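You operate a simulated robot arm through the tools that you are given. There is no shell and no other tool.

Carry out the task below with a simulated robot arm. There is one attempt and no reset: what you move stays moved.

TASK
Set the lane gauge to 30 mm with its block and lock it.
Fine: the block goes back. Set down upright: what you pick out.
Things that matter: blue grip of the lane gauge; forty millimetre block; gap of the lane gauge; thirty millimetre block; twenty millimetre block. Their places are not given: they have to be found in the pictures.

It is judged by the outcome, as a careful person would: the job done as asked, and still so three seconds after it is handed in. It fails if anything else is knocked over, pushed out of place, dropped, spilled or broken.

THE ROBOT
A 7-joint arm with a three-finger gripper, fixed in place. Base frame: the origin is at the foot of the arm, x ahead of it, y to its left, z up; the work surface is at about z = 819. Readings come in mm, rad, newtons and seconds.
Its first joint turns from -2.897 to 2.897 rad. Payload 2.69 kg.
Tool frame: the origin (TCP) lies between the finger pads and is the grasp point; the fingertips stand 30 mm ahead of it; z points along the fingers, y is the line along which they close. Largest opening 128 mm; the body of the gripper starts 117 mm behind the TCP.
Orientation is told as [roll, pitch, yaw] about the base's x, y, z axes, in that order, counted from this pose: with the fingers straight down and closing along the base's y, the tool's x points along the base's -x, its y along +y and its z along -z.

THE INTERFACE
- The arm moves only by the tool apply_moves. Its argument "steps" is a list of rows, each an object of numbers (a shift or turn left out is 0, a gripper value left out holds the last): "tx", "ty", "tz": the shift along the base's x, y, z in units of 400 mm (1.0 is 400 mm); "ax", "ay", "az": the turn, a rotation vector about the base's x, y, z in units of 120 degrees (1.0 is 120 degrees). In form: [{"tx": .., "ty": .., "tz": .., "ax": .., "ay": .., "az": ..}, ...]. A call has 1 to 20 rows; each row is the pose to reach, as a shift and turn from the pose commanded when the call began. "fingers" is the finger opening in mm, from 0 to 128, set as the call begins (left out, the last holds). A call with a number of a shift or a turn outside -1 to 1 is refused whole. Each row takes 0.2 s and may step no farther than 50 mm and 0.15 rad from the row before; otherwise, or with a gripper value out of range, the whole call is refused. Where a pose cannot be reached the arm comes as near as it can. A force on the tool above 80 N (or 10 N above the force at the start of the call, whichever is more), or a blocked arm, ends the call early, and 0.2 s more pass. Each finger halts on what it meets, pressing with about 34 N; the grip force reading is that of the motor and also rises with nothing between the fingers. The clock runs only during rows and for 0.2 s after the last one: add rows that repeat a pose to give the fingers time. It gives the time, the measured TCP pose, the force on the tool (base axes), the opening and the grip force at its end, in the units of the frame above (readings bear some noise), with the torque about the TCP (base axes, N m) and any sound that the robot's microphone picked up, and new pictures: "views" is both (left out), scene, wrist or none.
- Cameras (640 x 400 px; columns grow to the right, rows downward): "scene" is fixed at [48.5, 501.3, 1400.5]; the picture's right is [-0.40, -0.92, 0.00], its down [-0.43, 0.19, -0.89] and it looks along [0.81, -0.35, -0.47] (base axes); focal length 315 px, centre (320, 200). "wrist" rides on the gripper at [58, 54, -131] in the tool frame; the picture's right is [-0.68, 0.74, 0.00], its down [-0.62, -0.57, -0.55] and it looks along [-0.40, -0.37, 0.84] (tool axes); focal length 234 px, centre (320, 200).
- move_column(by): slides the trunk up (or, below 0, down) by that many mm; the arm rides with it, the base frame stays. It gives what a move gives, with no picture.
- pixel_to_xyz(camera, pixels): for up to 12 pixels [column, row] of the newest picture of that camera ("zoom" is the newest enlarged one), the place [x, y, z] in the base frame of the surface seen there, good to about 3 mm. It takes no simulated time.
- zoom(camera, box): a new picture of the part [left, top, right, bottom] of that camera's present view, enlarged. It takes no simulated time.
- finish_job(): hands the job in; it is judged then, once.

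Open the gripper and draw the arm clear of the work before you hand the job in, unless the task says otherwise.

The tools are called as name(argument=value, ...) on one line, values as JSON. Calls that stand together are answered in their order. apply_moves: Moves the arm, as the interface text tells. Its arguments: {"type":"object","properties":{"steps":{"type":"array","items":{"type":"object","properties":{"tx":{"type":"number"},"ty":{"type":"number"},"tz":{"type":"number"},"ax":{"type":"number"},"ay":{"type":"number"},"az":{"type":"number"}}}},"fingers":{"type":"number"},"views":{"type":"string","enum":["both","scene","wrist","none"]}},"required":["steps"]} The other tools are called the same way: move_column (by) slides the trunk up or down; pixel_to_xyz (camera, pixels) gives the place of the surface under pixels of a picture; zoom (camera, box) takes an enlarged picture of a part of a camera's view; finish_job () hands the job in.

At the start:

```text
clock: 0.0
ee_pos: [783.4, 59.0, 1138.6]
ee_rot: [0.0, -0.001, -0.001]
wrist_force: [0.0, 0.1, 0.2]
torque: [-0.01, 0.0, -0.01]
width: 128.0
gripper_force: 0.1
trunk travel left (down, up): [-150.0, 200.0]
```

scene: 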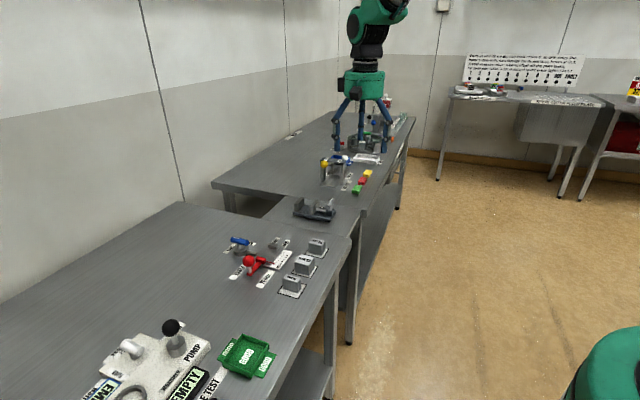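
wrist: 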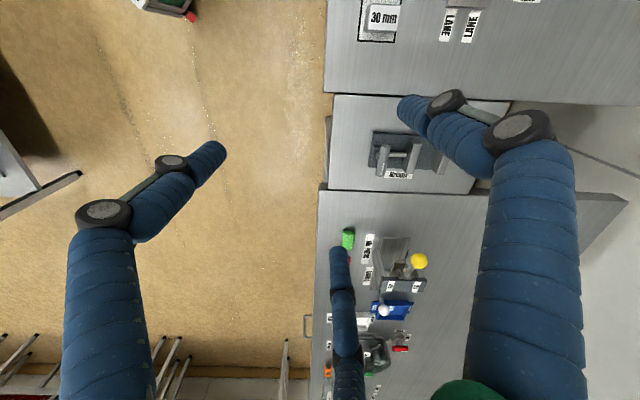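

The scene picture shows a lane gauge around (255,260) with a red part, a blue grip at (238,242), and three blocks at (290,285), (304,264), (317,246). I zoom to read the labels.

zoom(camera="scene", box=[210, 220, 350, 307])

zoom(camera="wrist", box=[320, 0, 560, 150])

zoom(camera="scene", box=[280, 80, 440, 230])

zoom(camera="scene", box=[440, 40, 640, 165])

```text
4.57 times, centred on (280, 264) of scene
```

zoom: 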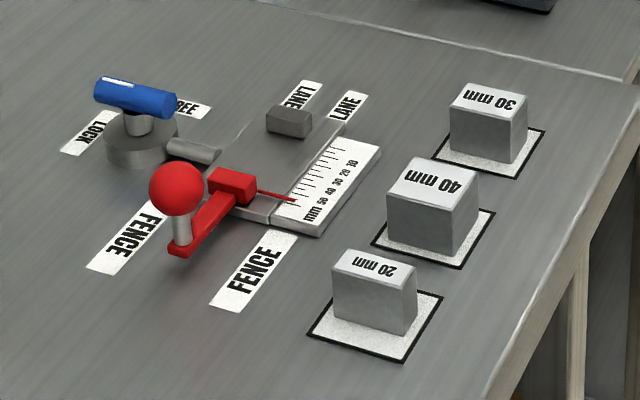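

```text
2.67 times, centred on (440, 75) of wrist
```

zoom: 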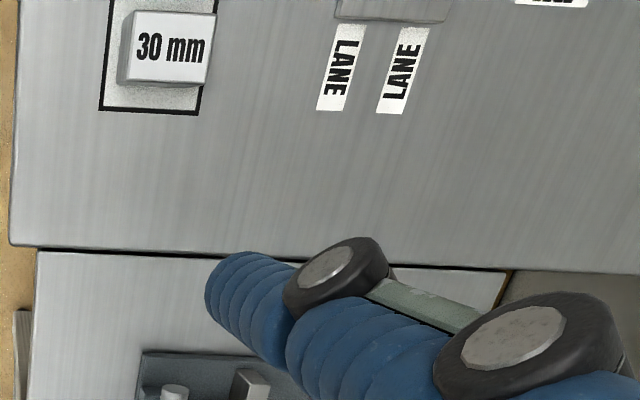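

```text
2.67 times, centred on (360, 155) of scene
```

zoom: 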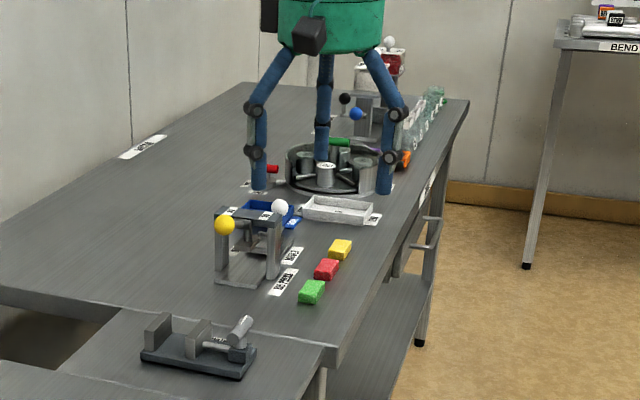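

```text
3.20 times, centred on (540, 102) of scene
```

zoom: 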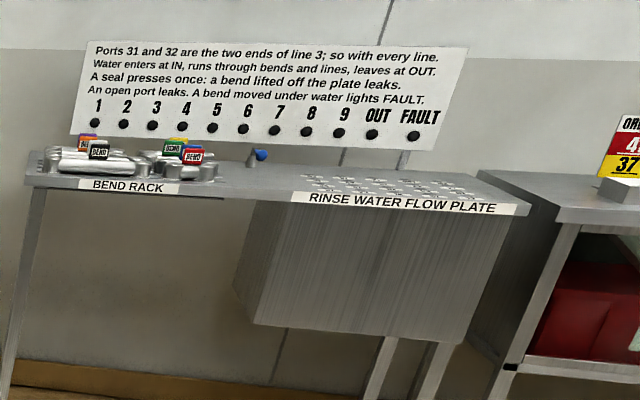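

I need coordinates of the parts; re-zooming on the gauge and then sampling.

zoom(camera="scene", box=[220, 230, 300, 280])

```text
8.00 times, centred on (260, 255) of scene
```

zoom: 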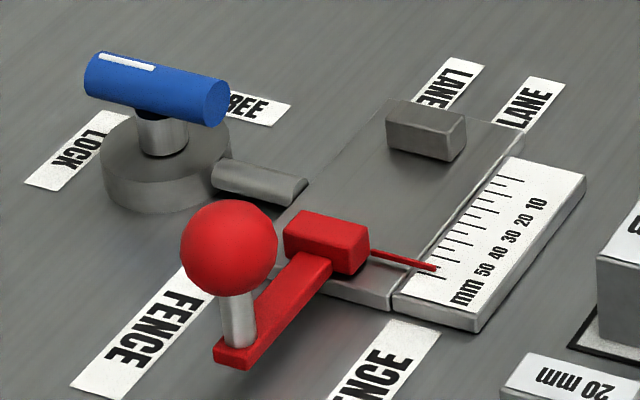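

pixel_to_xyz(camera="zoom", pixels=[[395, 115], [460, 120], [435, 118], [290, 230], [365, 238], [325, 222], [230, 245], [235, 350], [95, 70], [210, 95], [160, 80], [435, 268]])

pixel_to_xyz(camera="zoom", pixels=[[400, 180], [300, 180], [110, 190], [60, 165], [260, 110], [510, 178], [350, 290], [390, 105], [520, 130], [390, 300], [260, 185], [220, 170]])

pixel_to_xyz(camera="scene", pixels=[[317, 242], [304, 260], [292, 279], [318, 249], [304, 268], [294, 287], [318, 210], [365, 175]])

```text
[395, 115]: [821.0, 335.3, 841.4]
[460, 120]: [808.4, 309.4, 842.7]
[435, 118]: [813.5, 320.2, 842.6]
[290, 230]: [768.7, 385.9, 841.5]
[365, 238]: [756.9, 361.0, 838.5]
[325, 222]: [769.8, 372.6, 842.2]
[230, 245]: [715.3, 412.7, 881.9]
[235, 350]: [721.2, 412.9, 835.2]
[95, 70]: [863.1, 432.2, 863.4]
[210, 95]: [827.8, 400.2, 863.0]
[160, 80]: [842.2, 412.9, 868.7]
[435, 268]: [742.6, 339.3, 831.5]
```

```text
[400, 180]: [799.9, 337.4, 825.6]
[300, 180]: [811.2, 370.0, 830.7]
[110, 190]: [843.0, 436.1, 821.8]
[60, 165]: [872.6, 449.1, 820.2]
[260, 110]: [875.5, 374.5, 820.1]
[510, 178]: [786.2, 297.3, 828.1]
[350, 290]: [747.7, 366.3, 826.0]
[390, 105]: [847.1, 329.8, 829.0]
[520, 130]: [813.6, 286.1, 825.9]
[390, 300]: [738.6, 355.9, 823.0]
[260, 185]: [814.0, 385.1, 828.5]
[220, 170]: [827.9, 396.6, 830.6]
```

```text
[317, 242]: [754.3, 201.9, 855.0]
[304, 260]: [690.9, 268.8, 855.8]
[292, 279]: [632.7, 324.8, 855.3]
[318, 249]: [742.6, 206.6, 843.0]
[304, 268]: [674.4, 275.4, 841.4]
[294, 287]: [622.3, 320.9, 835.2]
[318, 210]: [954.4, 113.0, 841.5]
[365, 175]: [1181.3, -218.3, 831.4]
```

The gauge axis lies diagonal, so I want an overhead look with the wrist camera; I move the tool high to about (676,450,1100), looking towards the gauge at ~(785,350).

apply_moves(steps=[{"tx": -0.027, "ty": 0.098, "tz": -0.01}, {"tx": -0.054, "ty": 0.196, "tz": -0.02}, {"tx": -0.08, "ty": 0.293, "tz": -0.03}, {"tx": -0.107, "ty": 0.391, "tz": -0.04}, {"tx": -0.134, "ty": 0.489, "tz": -0.05}, {"tx": -0.16, "ty": 0.587, "tz": -0.06}, {"tx": -0.187, "ty": 0.684, "tz": -0.07}, {"tx": -0.214, "ty": 0.782, "tz": -0.08}, {"tx": -0.24, "ty": 0.88, "tz": -0.09}, {"tx": -0.2675, "ty": 0.9775, "tz": -0.1}])

```text
clock: 2.2
ee_pos: [673.3, 451.9, 1097.8]
ee_rot: [0.001, 0.0, -0.001]
wrist_force: [-0.1, -0.2, -0.2]
torque: [-0.01, -0.03, 0.0]
width: 127.7
gripper_force: 0.0
trunk travel left (down, up): [-150.0, 200.0]
```

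scene: 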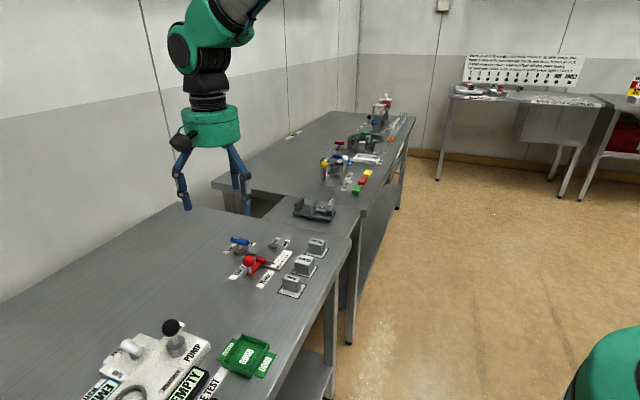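
wrist: 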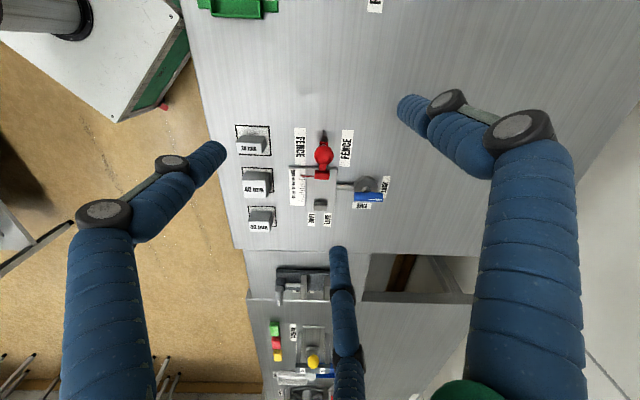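

The wrist view now shows the gauge at (325,175) and the blocks at left (250,140), (257,182), (262,215). I zoom in on it.

zoom(camera="wrist", box=[220, 115, 400, 235])

zoom(camera="scene", box=[140, 80, 300, 230])

zoom(camera="wrist", box=[275, 115, 395, 235])

```text
3.33 times, centred on (310, 175) of wrist
```

zoom: 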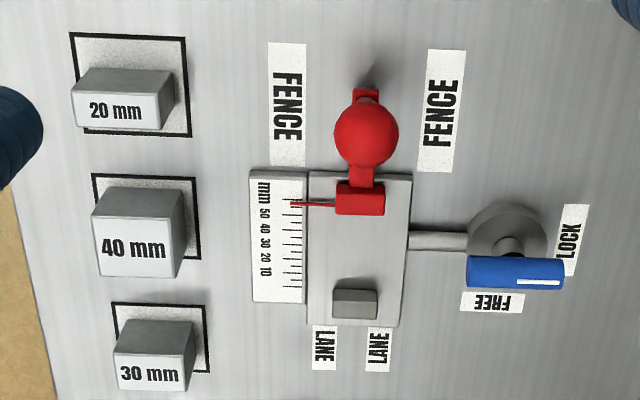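

```text
2.67 times, centred on (220, 155) of scene
```

zoom: 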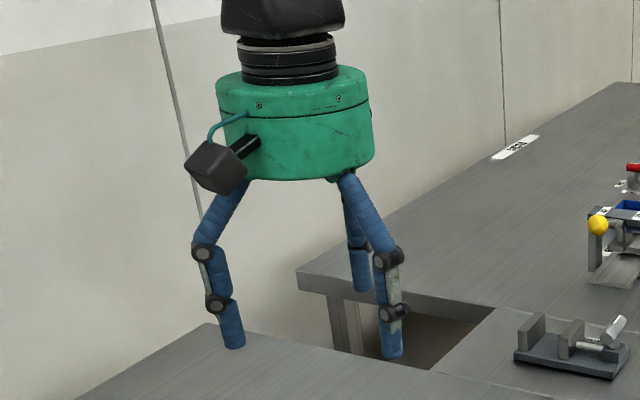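

```text
3.33 times, centred on (335, 175) of wrist
```

zoom: 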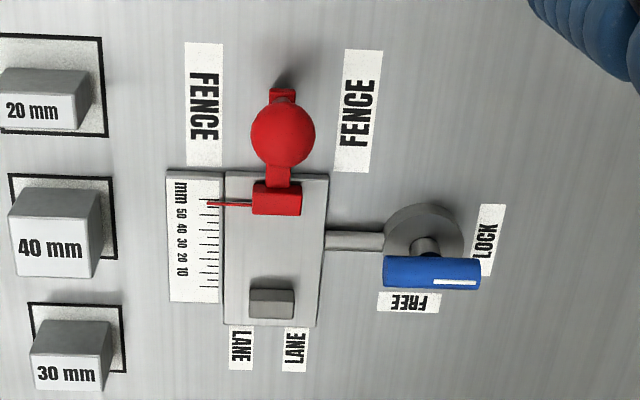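

Layout is clear: blue T-grip stripe currently points to LOCK, the pointer is near 57 mm, and the 30 mm block is at (262,215) in the wrist picture. Before anything, I test how the fingers look when closing to 40 mm, in the air.

apply_moves(steps=[{}, {}, {}, {}], fingers=40)

```text
clock: 3.2
ee_pos: [675.0, 451.3, 1098.8]
ee_rot: [-0.002, 0.001, 0.001]
wrist_force: [0.3, 0.2, 0.0]
torque: [0.03, -0.02, 0.01]
width: 40.3
gripper_force: 0.1
trunk travel left (down, up): [-150.0, 200.0]
```

scene: 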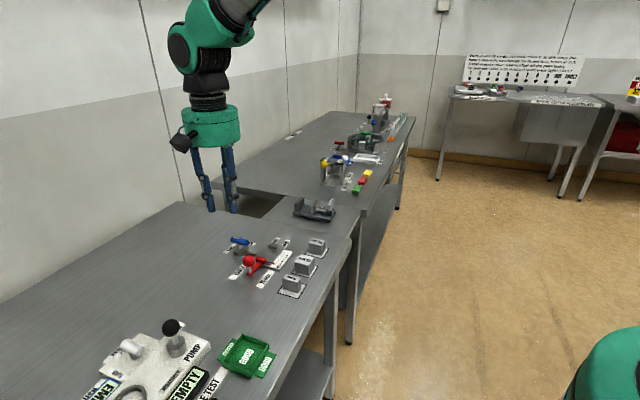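
wrist: 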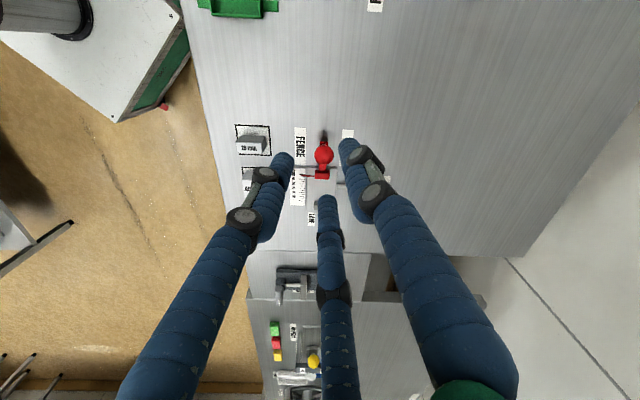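

Fingers drawn as three centring ones (tips at (285,160), (348,147), (327,203)), so I'll plan grasps that stay clear of neighbours either way. Now I open again and move nearer above the gauge for a detailed look.

apply_moves(steps=[{"tx": 0.045, "ty": -0.03, "tz": -0.1}, {"tx": 0.09, "ty": -0.07, "tz": -0.2}, {"tx": 0.135, "ty": -0.11, "tz": -0.3}, {"tx": 0.135, "ty": -0.11, "tz": -0.3}], fingers=128, views="wrist")

zoom(camera="wrist", box=[200, 100, 440, 250])

```text
clock: 4.2
ee_pos: [730.0, 406.9, 976.0]
ee_rot: [0.0, -0.001, 0.0]
wrist_force: [-0.3, 0.2, -0.8]
torque: [0.03, 0.04, 0.0]
width: 128.0
gripper_force: 0.0
trunk travel left (down, up): [-150.0, 200.0]
```

wrist: 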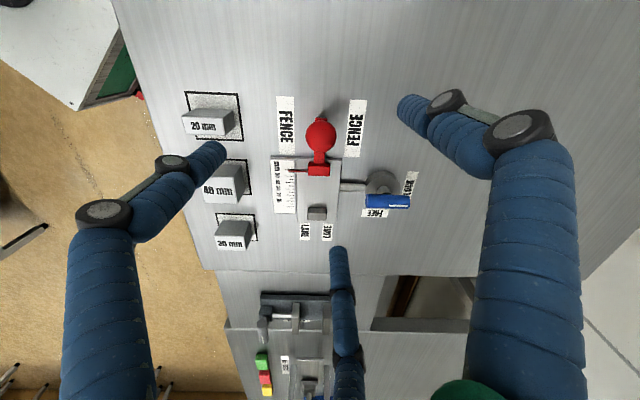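

```text
2.67 times, centred on (320, 175) of wrist
```

zoom: 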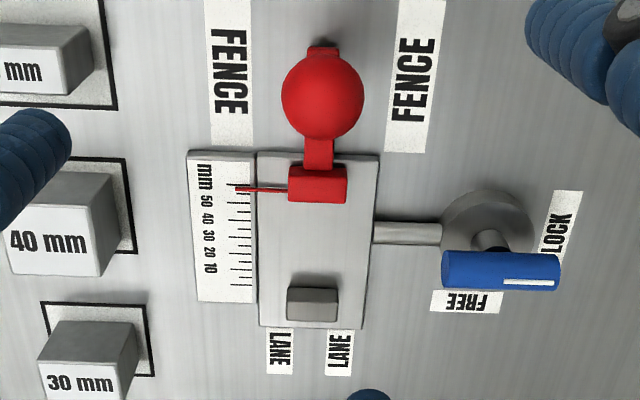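

pixel_to_xyz(camera="zoom", pixels=[[292, 305], [334, 305], [313, 292], [313, 316], [292, 188], [344, 188], [318, 180], [318, 200], [322, 100], [448, 270], [555, 270], [500, 270]])

pixel_to_xyz(camera="zoom", pixels=[[45, 370], [115, 376], [60, 396], [130, 330], [45, 305], [142, 305], [150, 372], [270, 170], [370, 170], [270, 318], [355, 318], [340, 240]])

pixel_to_xyz(camera="zoom", pixels=[[12, 215], [105, 215], [12, 270], [100, 270], [455, 220], [485, 200], [410, 235], [488, 240], [320, 55], [560, 210], [465, 300], [240, 188]])

pixel_to_xyz(camera="wrist", pixels=[[233, 240], [217, 238], [250, 240], [233, 233], [232, 248], [234, 225], [214, 214], [254, 215], [257, 240]])

```text
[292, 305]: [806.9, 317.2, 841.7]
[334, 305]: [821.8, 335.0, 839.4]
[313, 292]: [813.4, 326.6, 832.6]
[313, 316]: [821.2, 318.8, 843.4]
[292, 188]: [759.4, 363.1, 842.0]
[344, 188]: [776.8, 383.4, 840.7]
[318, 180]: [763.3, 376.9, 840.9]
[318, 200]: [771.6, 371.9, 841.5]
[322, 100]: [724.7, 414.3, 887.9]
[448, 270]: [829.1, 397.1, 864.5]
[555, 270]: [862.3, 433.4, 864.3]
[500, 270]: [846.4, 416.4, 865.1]
```

```text
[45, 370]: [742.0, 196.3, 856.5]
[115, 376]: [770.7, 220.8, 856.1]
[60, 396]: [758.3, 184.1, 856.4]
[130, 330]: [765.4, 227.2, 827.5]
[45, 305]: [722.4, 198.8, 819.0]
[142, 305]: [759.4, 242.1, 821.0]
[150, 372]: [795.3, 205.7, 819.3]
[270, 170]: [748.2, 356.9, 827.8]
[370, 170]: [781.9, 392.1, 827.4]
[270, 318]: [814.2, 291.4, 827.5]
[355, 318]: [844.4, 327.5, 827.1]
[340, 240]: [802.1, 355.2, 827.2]
```

```text
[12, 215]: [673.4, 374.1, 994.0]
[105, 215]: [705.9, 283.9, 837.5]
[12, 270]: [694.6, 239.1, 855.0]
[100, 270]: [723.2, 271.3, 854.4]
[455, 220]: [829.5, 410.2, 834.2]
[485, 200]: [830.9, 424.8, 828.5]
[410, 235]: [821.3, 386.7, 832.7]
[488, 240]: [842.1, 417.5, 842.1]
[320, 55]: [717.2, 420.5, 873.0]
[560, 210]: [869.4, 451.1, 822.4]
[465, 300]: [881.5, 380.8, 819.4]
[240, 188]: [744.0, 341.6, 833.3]
```

```text
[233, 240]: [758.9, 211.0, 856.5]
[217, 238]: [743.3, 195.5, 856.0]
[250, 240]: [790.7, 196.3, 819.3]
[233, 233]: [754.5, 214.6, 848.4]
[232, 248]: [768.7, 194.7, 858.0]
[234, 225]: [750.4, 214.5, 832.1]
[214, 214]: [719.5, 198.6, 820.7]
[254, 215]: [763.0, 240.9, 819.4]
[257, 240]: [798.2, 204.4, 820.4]
```

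The axis of the gauge runs along about (0.71,-0.71), the gap is ~60 mm, and the blue bar is centred near (848,413,858) along 45°. I turn the tool by +45° so it closes across the bar, and go above it with 60 mm opening.

apply_moves(steps=[{"tx": 0.05, "ty": 0.003, "az": 0.0625}, {"tx": 0.1, "ty": 0.006, "az": 0.125}, {"tx": 0.15, "ty": 0.009, "az": 0.1875}, {"tx": 0.2, "ty": 0.012, "az": 0.25}, {"tx": 0.25, "ty": 0.015, "az": 0.3125}, {"tx": 0.295, "ty": 0.015, "az": 0.375}, {"tx": 0.295, "ty": 0.015, "az": 0.375, "tz": -0.07}, {"tx": 0.295, "ty": 0.015, "az": 0.375, "tz": -0.07}], fingers=60)

zoom(camera="wrist", box=[200, 100, 440, 250])

zoom(camera="scene", box=[180, 180, 300, 280])

```text
clock: 6.0
ee_pos: [848.6, 411.0, 949.5]
ee_rot: [-0.001, 0.0, 0.786]
wrist_force: [-0.1, 0.6, -0.9]
torque: [-0.03, 0.03, 0.02]
width: 60.1
gripper_force: 0.0
trunk travel left (down, up): [-150.0, 200.0]
```

scene: 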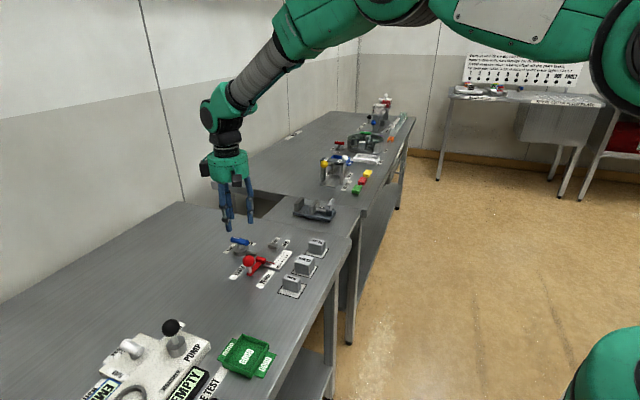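
wrist: 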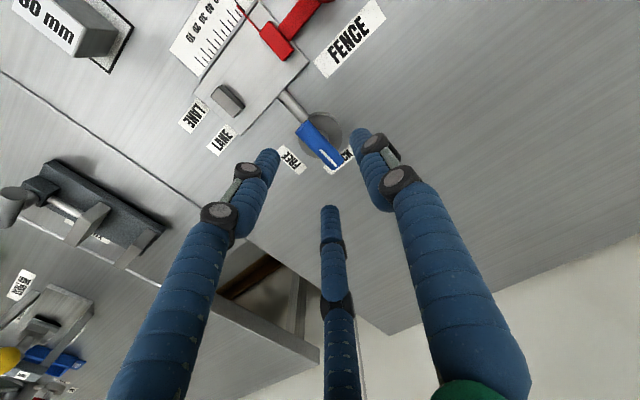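

```text
2.67 times, centred on (320, 175) of wrist
```

zoom: 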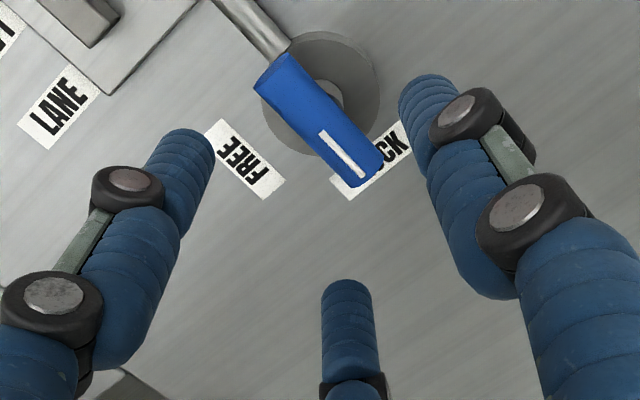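

```text
4.00 times, centred on (240, 230) of scene
```

zoom: 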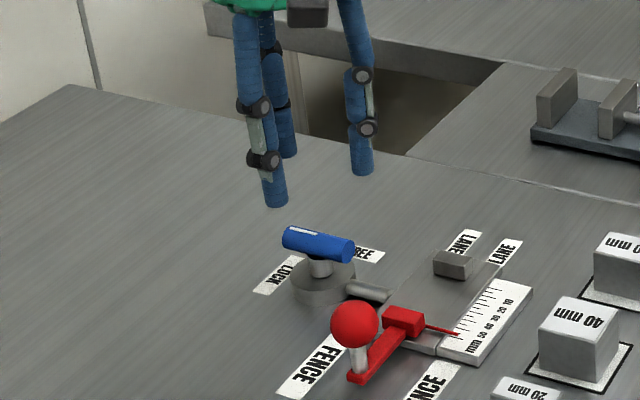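

I sample the bar in the wrist zoom to refine its centre and heading.

zoom(camera="wrist", box=[260, 90, 380, 190])

```text
4.00 times, centred on (320, 140) of wrist
```

zoom: 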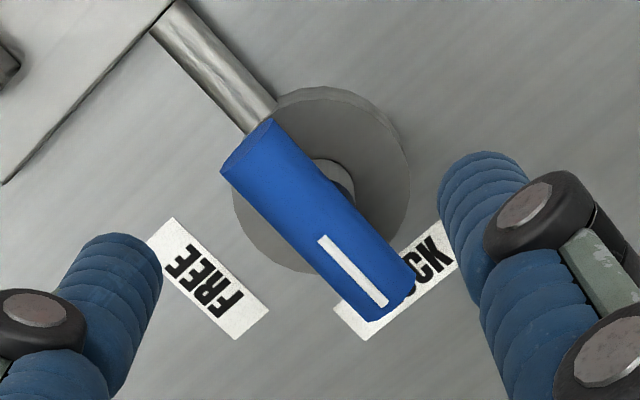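

pixel_to_xyz(camera="zoom", pixels=[[250, 150], [320, 223], [390, 298], [285, 186], [355, 260], [325, 100], [405, 175], [245, 225], [320, 180], [335, 210], [345, 190], [300, 240]])

```text
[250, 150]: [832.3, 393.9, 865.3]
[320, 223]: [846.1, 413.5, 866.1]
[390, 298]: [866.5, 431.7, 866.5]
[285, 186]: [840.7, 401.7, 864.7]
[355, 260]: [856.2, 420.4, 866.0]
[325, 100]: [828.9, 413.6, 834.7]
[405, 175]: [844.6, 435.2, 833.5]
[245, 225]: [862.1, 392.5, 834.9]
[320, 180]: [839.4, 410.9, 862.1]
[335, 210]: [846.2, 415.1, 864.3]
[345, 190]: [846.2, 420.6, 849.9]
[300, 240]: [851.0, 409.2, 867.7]
```

Bar centre ≈ (849,413), top z≈867, hub disk top z≈834. I descend to TCP z≈871 (tips at ~841, above the disk) with the fingers still open.

apply_moves(steps=[{"tx": 0.001, "ty": 0.004, "tz": -0.07, "az": 0.017}, {"tx": 0.001, "ty": 0.004, "tz": -0.14, "az": 0.017}, {"tx": 0.001, "ty": 0.004, "tz": -0.196, "az": 0.017}, {"tx": 0.001, "ty": 0.004, "tz": -0.196, "az": 0.017}])

zoom(camera="scene", box=[180, 190, 300, 280])

zoom(camera="wrist", box=[240, 120, 400, 220])

```text
clock: 7.0
ee_pos: [848.9, 413.3, 871.7]
ee_rot: [0.0, -0.001, 0.819]
wrist_force: [0.3, 1.0, 0.3]
torque: [0.01, 0.02, -0.03]
width: 60.0
gripper_force: 0.1
trunk travel left (down, up): [-150.0, 200.0]
```

scene: 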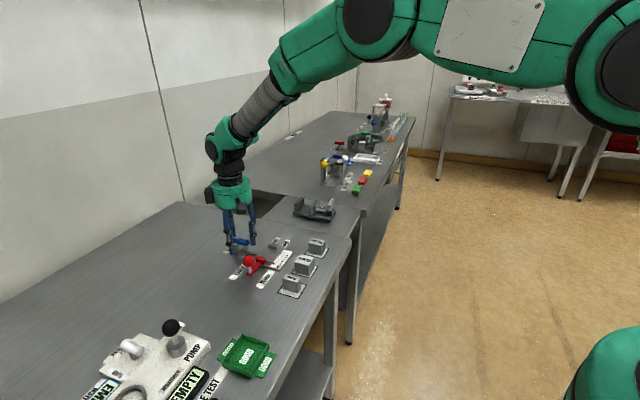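
wrist: 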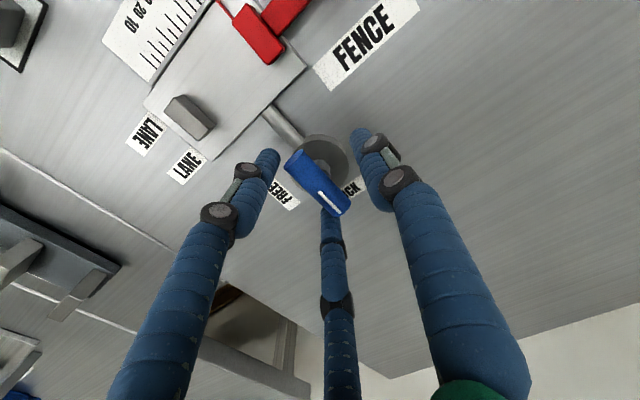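

```text
4.44 times, centred on (240, 235) of scene
```

zoom: 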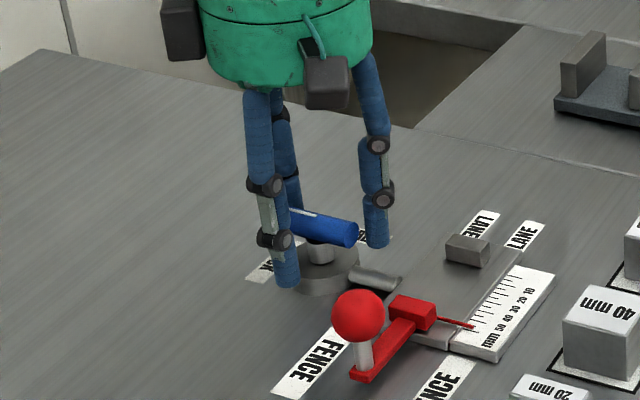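

```text
4.00 times, centred on (320, 170) of wrist
```

zoom: 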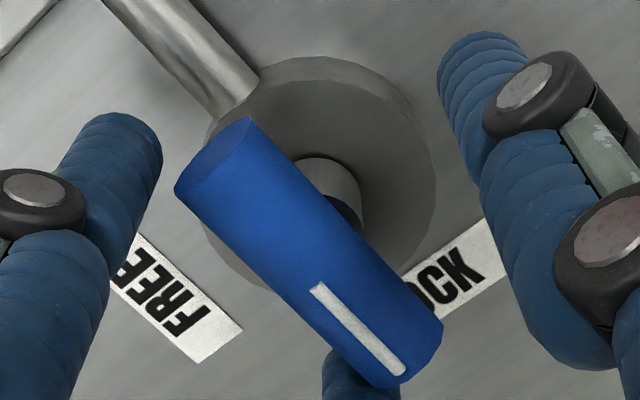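

Fingers straddle the bar. I close on it slowly-in-place and read the width.

apply_moves(steps=[{}, {}, {}, {}], fingers=0)

zoom(camera="scene", box=[180, 190, 300, 280])

zoom(camera="wrist", box=[240, 120, 400, 220])

```text
clock: 8.0
ee_pos: [855.5, 415.4, 875.6]
ee_rot: [-0.003, -0.012, 0.821]
wrist_force: [64.6, 19.8, 13.8]
torque: [0.4, -1.46, 0.17]
width: 40.9
gripper_force: 33.8
trunk travel left (down, up): [-150.0, 200.0]
```

scene: 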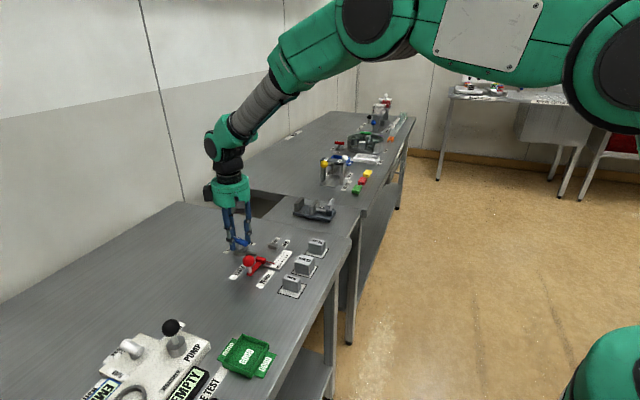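
wrist: 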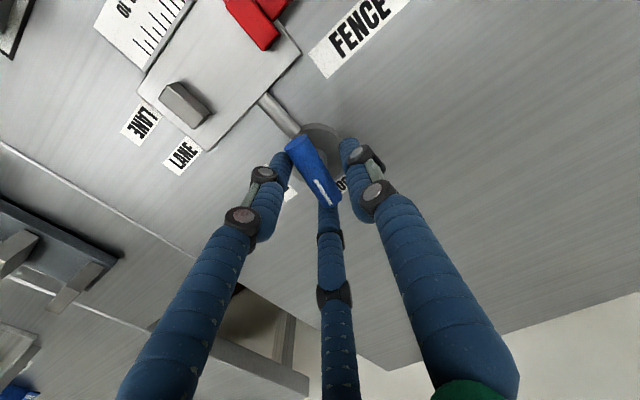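

```text
4.44 times, centred on (240, 235) of scene
```

zoom: 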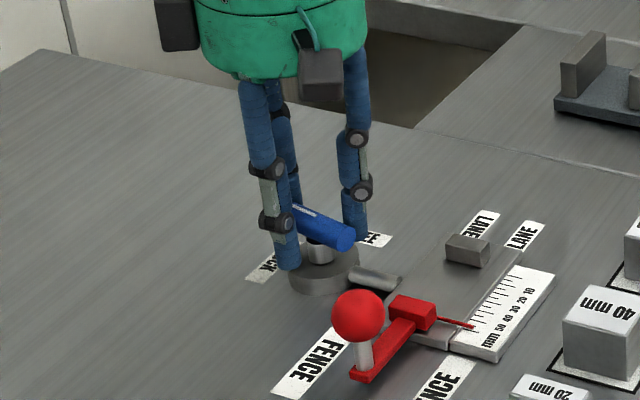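

```text
4.00 times, centred on (320, 170) of wrist
```

zoom: 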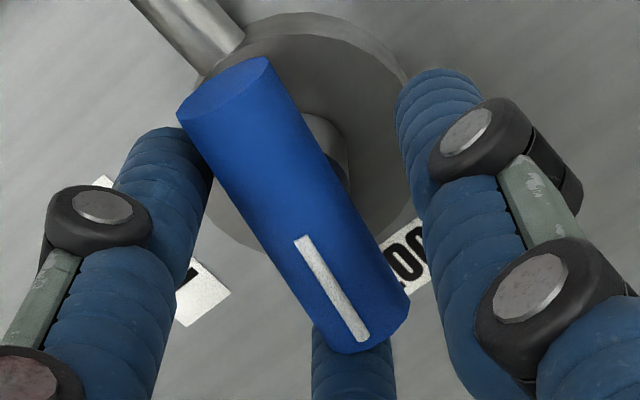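

The grip stopped at 40.9 mm with 64 N side force: the gripper really is a three-finger centring one, and two fingers jammed on the bar's ends. I open at once and look at the bar again.

apply_moves(steps=[{}, {}, {}], fingers=70)

zoom(camera="wrist", box=[240, 100, 400, 220])

zoom(camera="scene", box=[200, 210, 300, 280])

```text
clock: 8.8
ee_pos: [846.6, 413.0, 870.4]
ee_rot: [0.0, 0.002, 0.822]
wrist_force: [-0.7, 0.4, -0.8]
torque: [0.02, 0.03, 0.04]
width: 70.1
gripper_force: 0.1
trunk travel left (down, up): [-150.0, 200.0]
```

scene: 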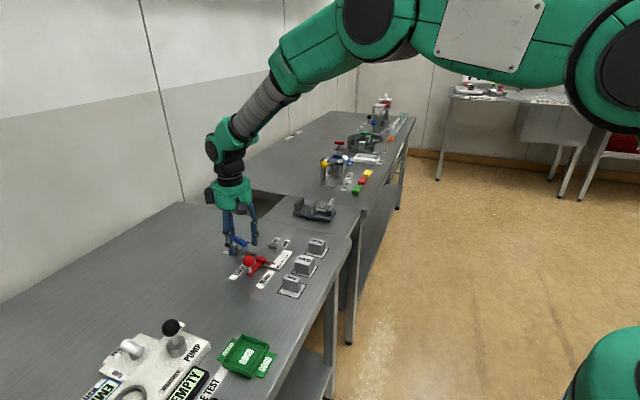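
wrist: 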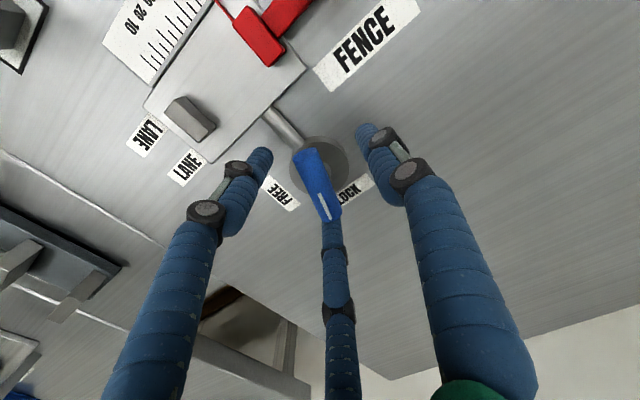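

```text
3.33 times, centred on (320, 160) of wrist
```

zoom: 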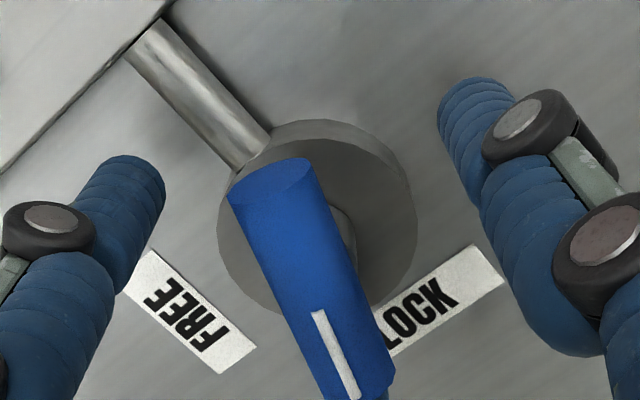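

```text
5.71 times, centred on (250, 245) of scene
```

zoom: 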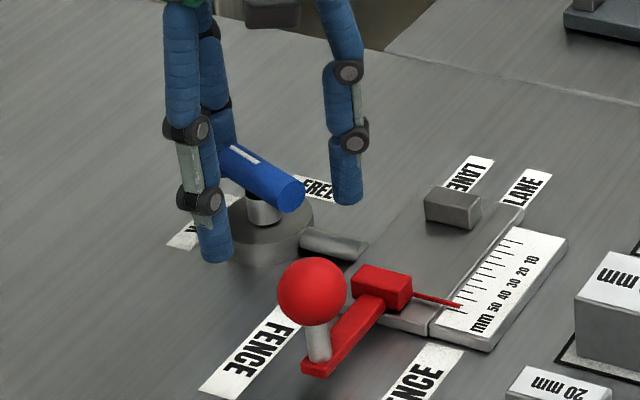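

The bar has already turned about 20° towards FREE, confirming the direction. I measure its present heading.

pixel_to_xyz(camera="zoom", pixels=[[240, 160], [290, 190], [265, 175], [255, 210]])

zoom(camera="wrist", box=[260, 120, 380, 240])

```text
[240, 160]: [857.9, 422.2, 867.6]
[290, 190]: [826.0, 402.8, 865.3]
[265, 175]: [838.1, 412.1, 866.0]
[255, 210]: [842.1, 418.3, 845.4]
```

```text
3.33 times, centred on (320, 180) of wrist
```

zoom: 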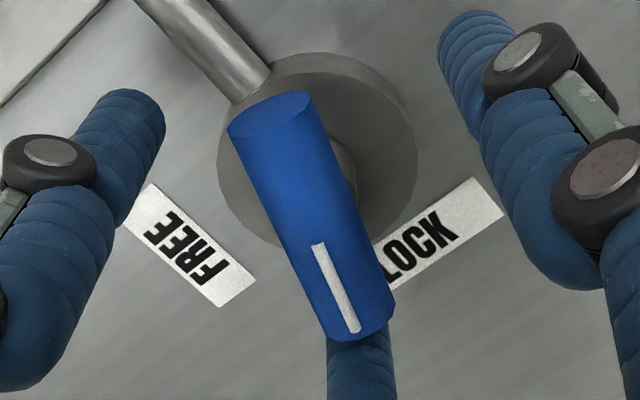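

pixel_to_xyz(camera="zoom", pixels=[[275, 125], [312, 220], [355, 320], [295, 170], [335, 280], [260, 140], [320, 120], [300, 140], [350, 310]])

```text
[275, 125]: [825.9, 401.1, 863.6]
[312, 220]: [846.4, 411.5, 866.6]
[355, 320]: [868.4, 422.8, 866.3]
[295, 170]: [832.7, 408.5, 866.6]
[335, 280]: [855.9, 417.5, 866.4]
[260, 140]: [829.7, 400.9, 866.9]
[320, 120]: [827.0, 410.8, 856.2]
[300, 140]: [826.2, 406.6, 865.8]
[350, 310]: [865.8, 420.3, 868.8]
```

Bar heading is now ~27°. I open wider, align the tool with the bar, and offset it 5 mm so that the one finger and the pair will meet the bar's two sides evenly.

apply_moves(steps=[{}, {"tx": 0.002, "ty": -0.004, "az": -0.0556}, {"tx": 0.004, "ty": -0.008, "az": -0.111}, {"tx": 0.006, "ty": -0.011, "az": -0.1667}, {"tx": 0.006, "ty": -0.011, "az": -0.1667}], fingers=90)

zoom(camera="wrist", box=[220, 100, 420, 240])

```text
clock: 10.0
ee_pos: [850.7, 410.0, 872.2]
ee_rot: [-0.001, 0.0, 0.472]
wrist_force: [-0.4, 1.2, 0.3]
torque: [0.01, 0.0, 0.01]
width: 90.0
gripper_force: 0.0
trunk travel left (down, up): [-150.0, 200.0]
```

scene: 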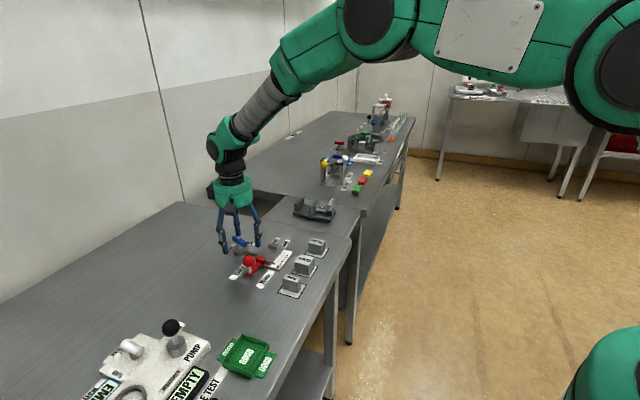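
wrist: 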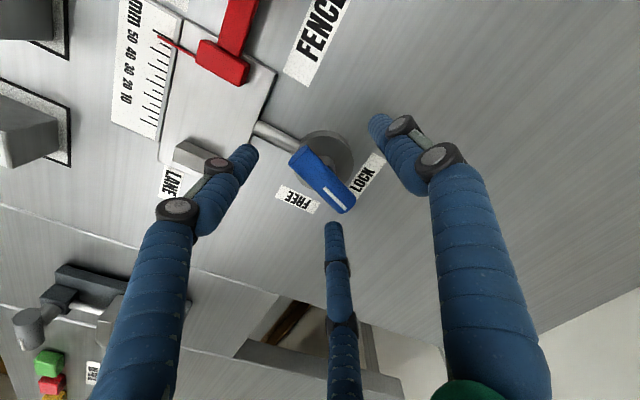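

```text
2.86 times, centred on (320, 170) of wrist
```

zoom: 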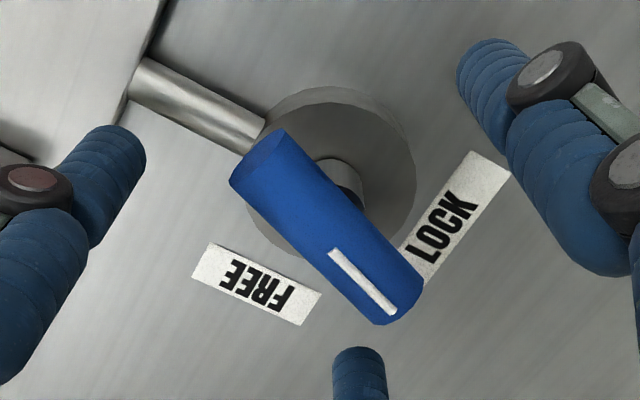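

The bar lies centred between the finger pair and the single finger. I close to a loose 34 mm cage.

apply_moves(steps=[{}, {}, {}, {}], fingers=34)

zoom(camera="wrist", box=[240, 110, 400, 220])

```text
clock: 11.0
ee_pos: [851.0, 408.9, 871.4]
ee_rot: [0.0, 0.001, 0.471]
wrist_force: [6.1, -10.9, -0.4]
torque: [-0.12, -0.11, 0.0]
width: 37.0
gripper_force: 1.9
trunk travel left (down, up): [-150.0, 200.0]
```

scene: 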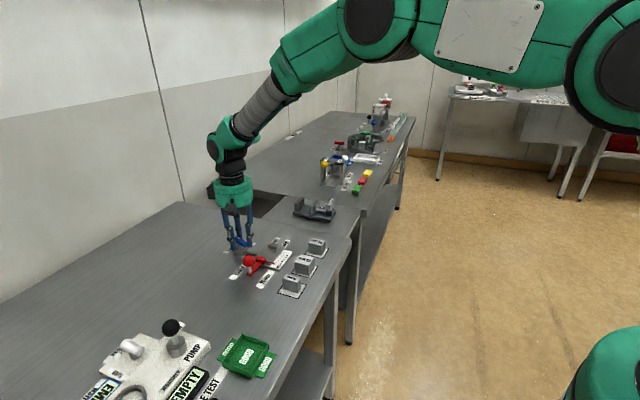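
wrist: 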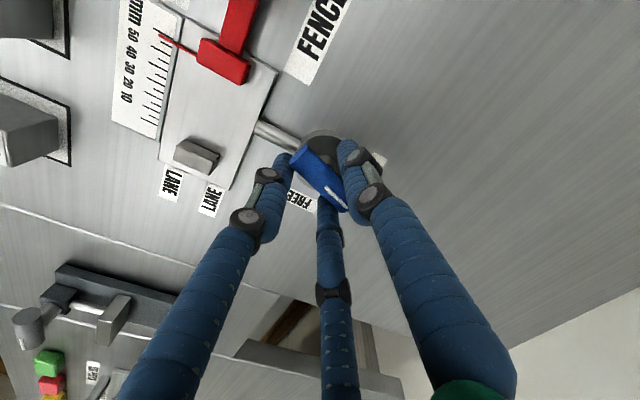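

```text
3.64 times, centred on (320, 165) of wrist
```

zoom: 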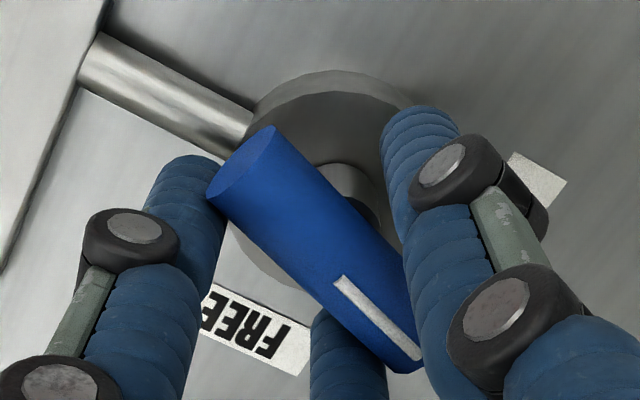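

The pair touches the bar first (12 N along −tool-y), so I shift 2.7 mm further along −tool-y to balance and close to 30 mm.

apply_moves(steps=[{"tx": 0.003, "ty": -0.0062}, {"tx": 0.003, "ty": -0.0062}, {"tx": 0.003, "ty": -0.0062}], fingers=36, views="none")

apply_moves(steps=[{}, {}], fingers=31, views="wrist")

```text
clock: 11.8
ee_pos: [852.1, 407.6, 871.8]
ee_rot: [0.0, 0.001, 0.472]
wrist_force: [-0.4, 0.1, 0.2]
torque: [0.0, -0.02, 0.0]
width: 36.1
gripper_force: 0.1
trunk travel left (down, up): [-150.0, 200.0]
```

```text
clock: 12.4
ee_pos: [852.2, 407.3, 871.2]
ee_rot: [0.0, 0.001, 0.47]
wrist_force: [-0.1, 0.7, 0.9]
torque: [0.02, -0.01, 0.01]
width: 30.8
gripper_force: 0.1
trunk travel left (down, up): [-150.0, 200.0]
```

wrist: 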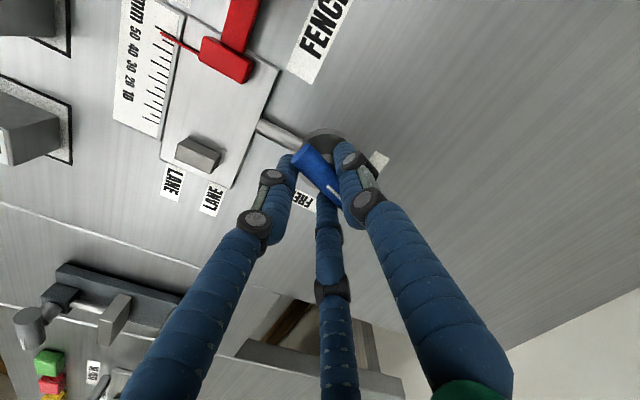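

Bar is caged without force. I now turn the tool about the hub axis by −36° first, watching the force.

apply_moves(steps=[{"tx": -0.002, "ty": -0.0009, "az": -0.0606}, {"tx": -0.004, "ty": -0.0015, "az": -0.1213}, {"tx": -0.0062, "ty": -0.0018, "az": -0.1819}, {"tx": -0.0084, "ty": -0.0019, "az": -0.2426}, {"tx": -0.0105, "ty": -0.0016, "az": -0.3032}])

zoom(camera="wrist", box=[240, 110, 400, 220])

```text
clock: 13.6
ee_pos: [847.1, 406.7, 871.7]
ee_rot: [0.0, -0.001, -0.166]
wrist_force: [0.7, -1.1, 0.1]
torque: [-0.02, 0.0, 0.02]
width: 31.0
gripper_force: 0.4
trunk travel left (down, up): [-150.0, 200.0]
```

scene: 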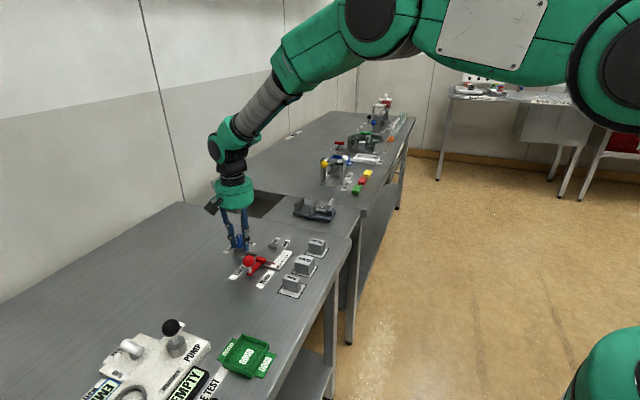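
wrist: 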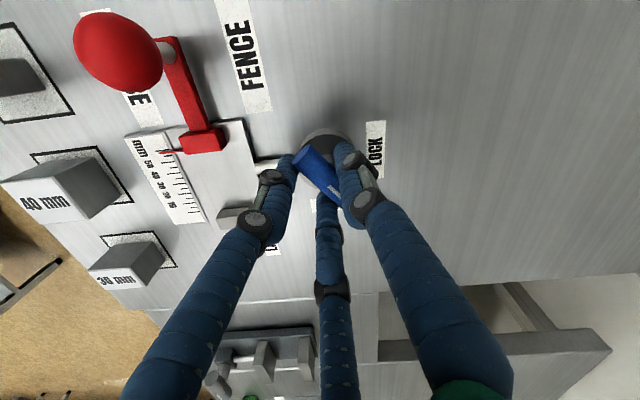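

```text
3.64 times, centred on (320, 165) of wrist
```

zoom: 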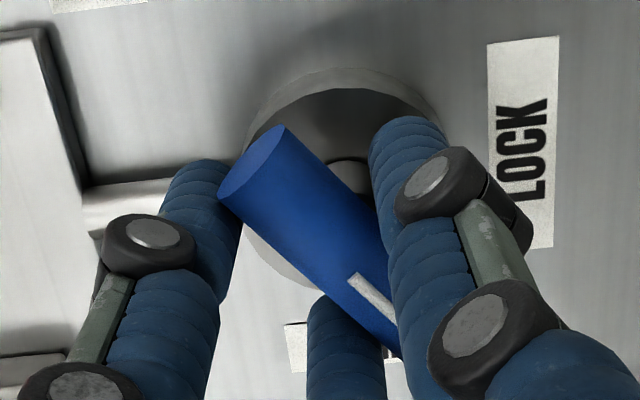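

It follows freely. I continue to about −47° and watch for the stop.

apply_moves(steps=[{"tx": -0.0021, "ty": 0.0005, "az": -0.0606}, {"tx": -0.0041, "ty": 0.0012, "az": -0.1213}, {"tx": -0.006, "ty": 0.0022, "az": -0.1819}, {"tx": -0.0078, "ty": 0.0035, "az": -0.2426}, {"tx": -0.0094, "ty": 0.0049, "az": -0.3032}, {"tx": -0.0098, "ty": 0.0054, "az": -0.322}])

zoom(camera="wrist", box=[240, 110, 400, 220])

```text
clock: 15.0
ee_pos: [842.0, 409.4, 871.4]
ee_rot: [0.001, 0.0, -0.841]
wrist_force: [-12.3, 10.7, 1.3]
torque: [0.06, 0.96, 0.1]
width: 33.2
gripper_force: 18.6
trunk travel left (down, up): [-150.0, 200.0]
```

scene: 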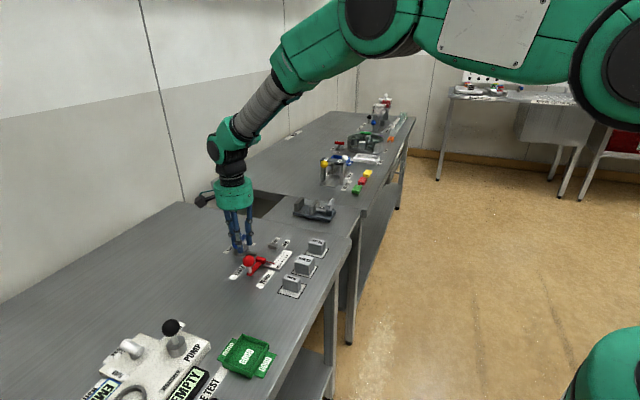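
wrist: 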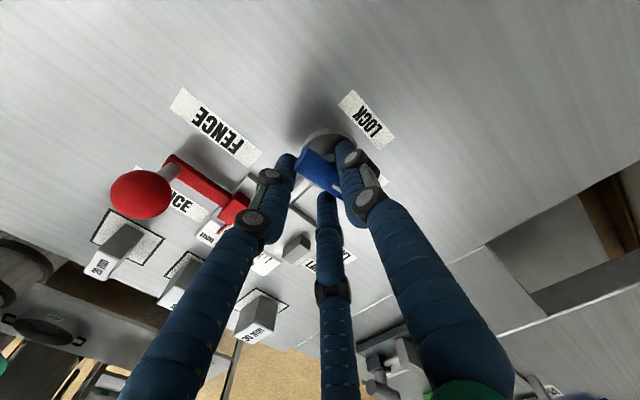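

```text
3.64 times, centred on (320, 165) of wrist
```

zoom: 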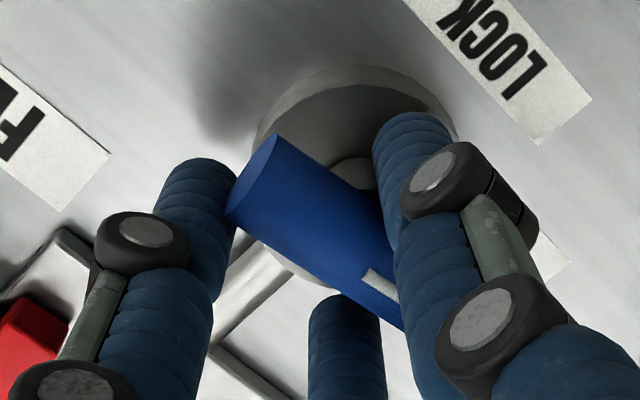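

A stop is felt (16 N) with the tool at −48°. I open the fingers and raise to look at the lock.

apply_moves(steps=[{}, {}, {"tz": 0.05}, {"tz": 0.15}, {"tz": 0.25}, {"tz": 0.25}], fingers=70)

zoom(camera="wrist", box=[120, 80, 440, 280])

zoom(camera="scene", box=[210, 220, 310, 290])

```text
clock: 16.4
ee_pos: [842.1, 408.7, 972.2]
ee_rot: [0.001, 0.0, -0.838]
wrist_force: [0.3, -0.6, -0.5]
torque: [0.0, -0.04, -0.02]
width: 69.8
gripper_force: 0.0
trunk travel left (down, up): [-150.0, 200.0]
```

scene: 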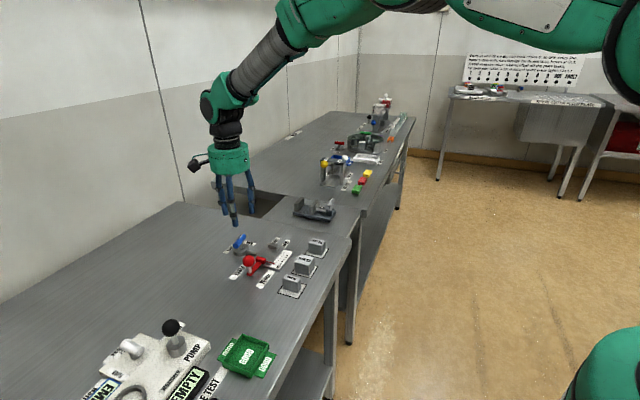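
wrist: 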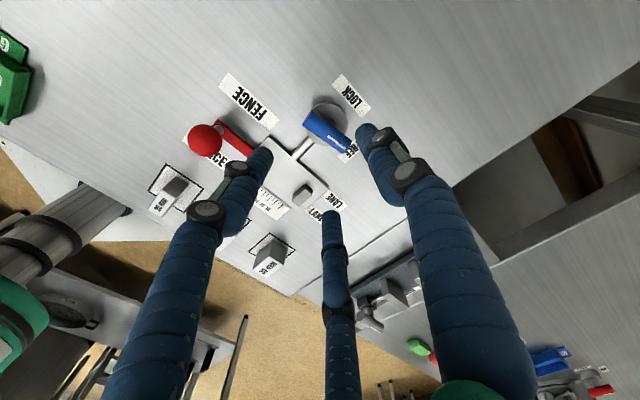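

```text
2.00 times, centred on (280, 180) of wrist
```

zoom: 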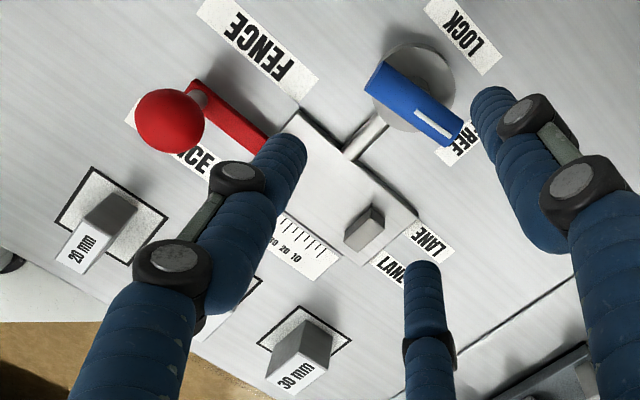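

```text
5.71 times, centred on (260, 255) of scene
```

zoom: 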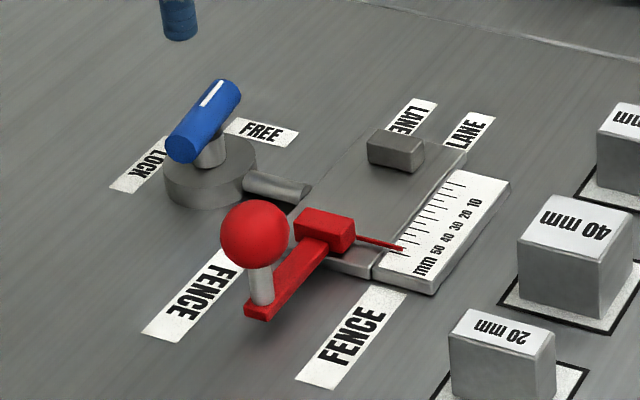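

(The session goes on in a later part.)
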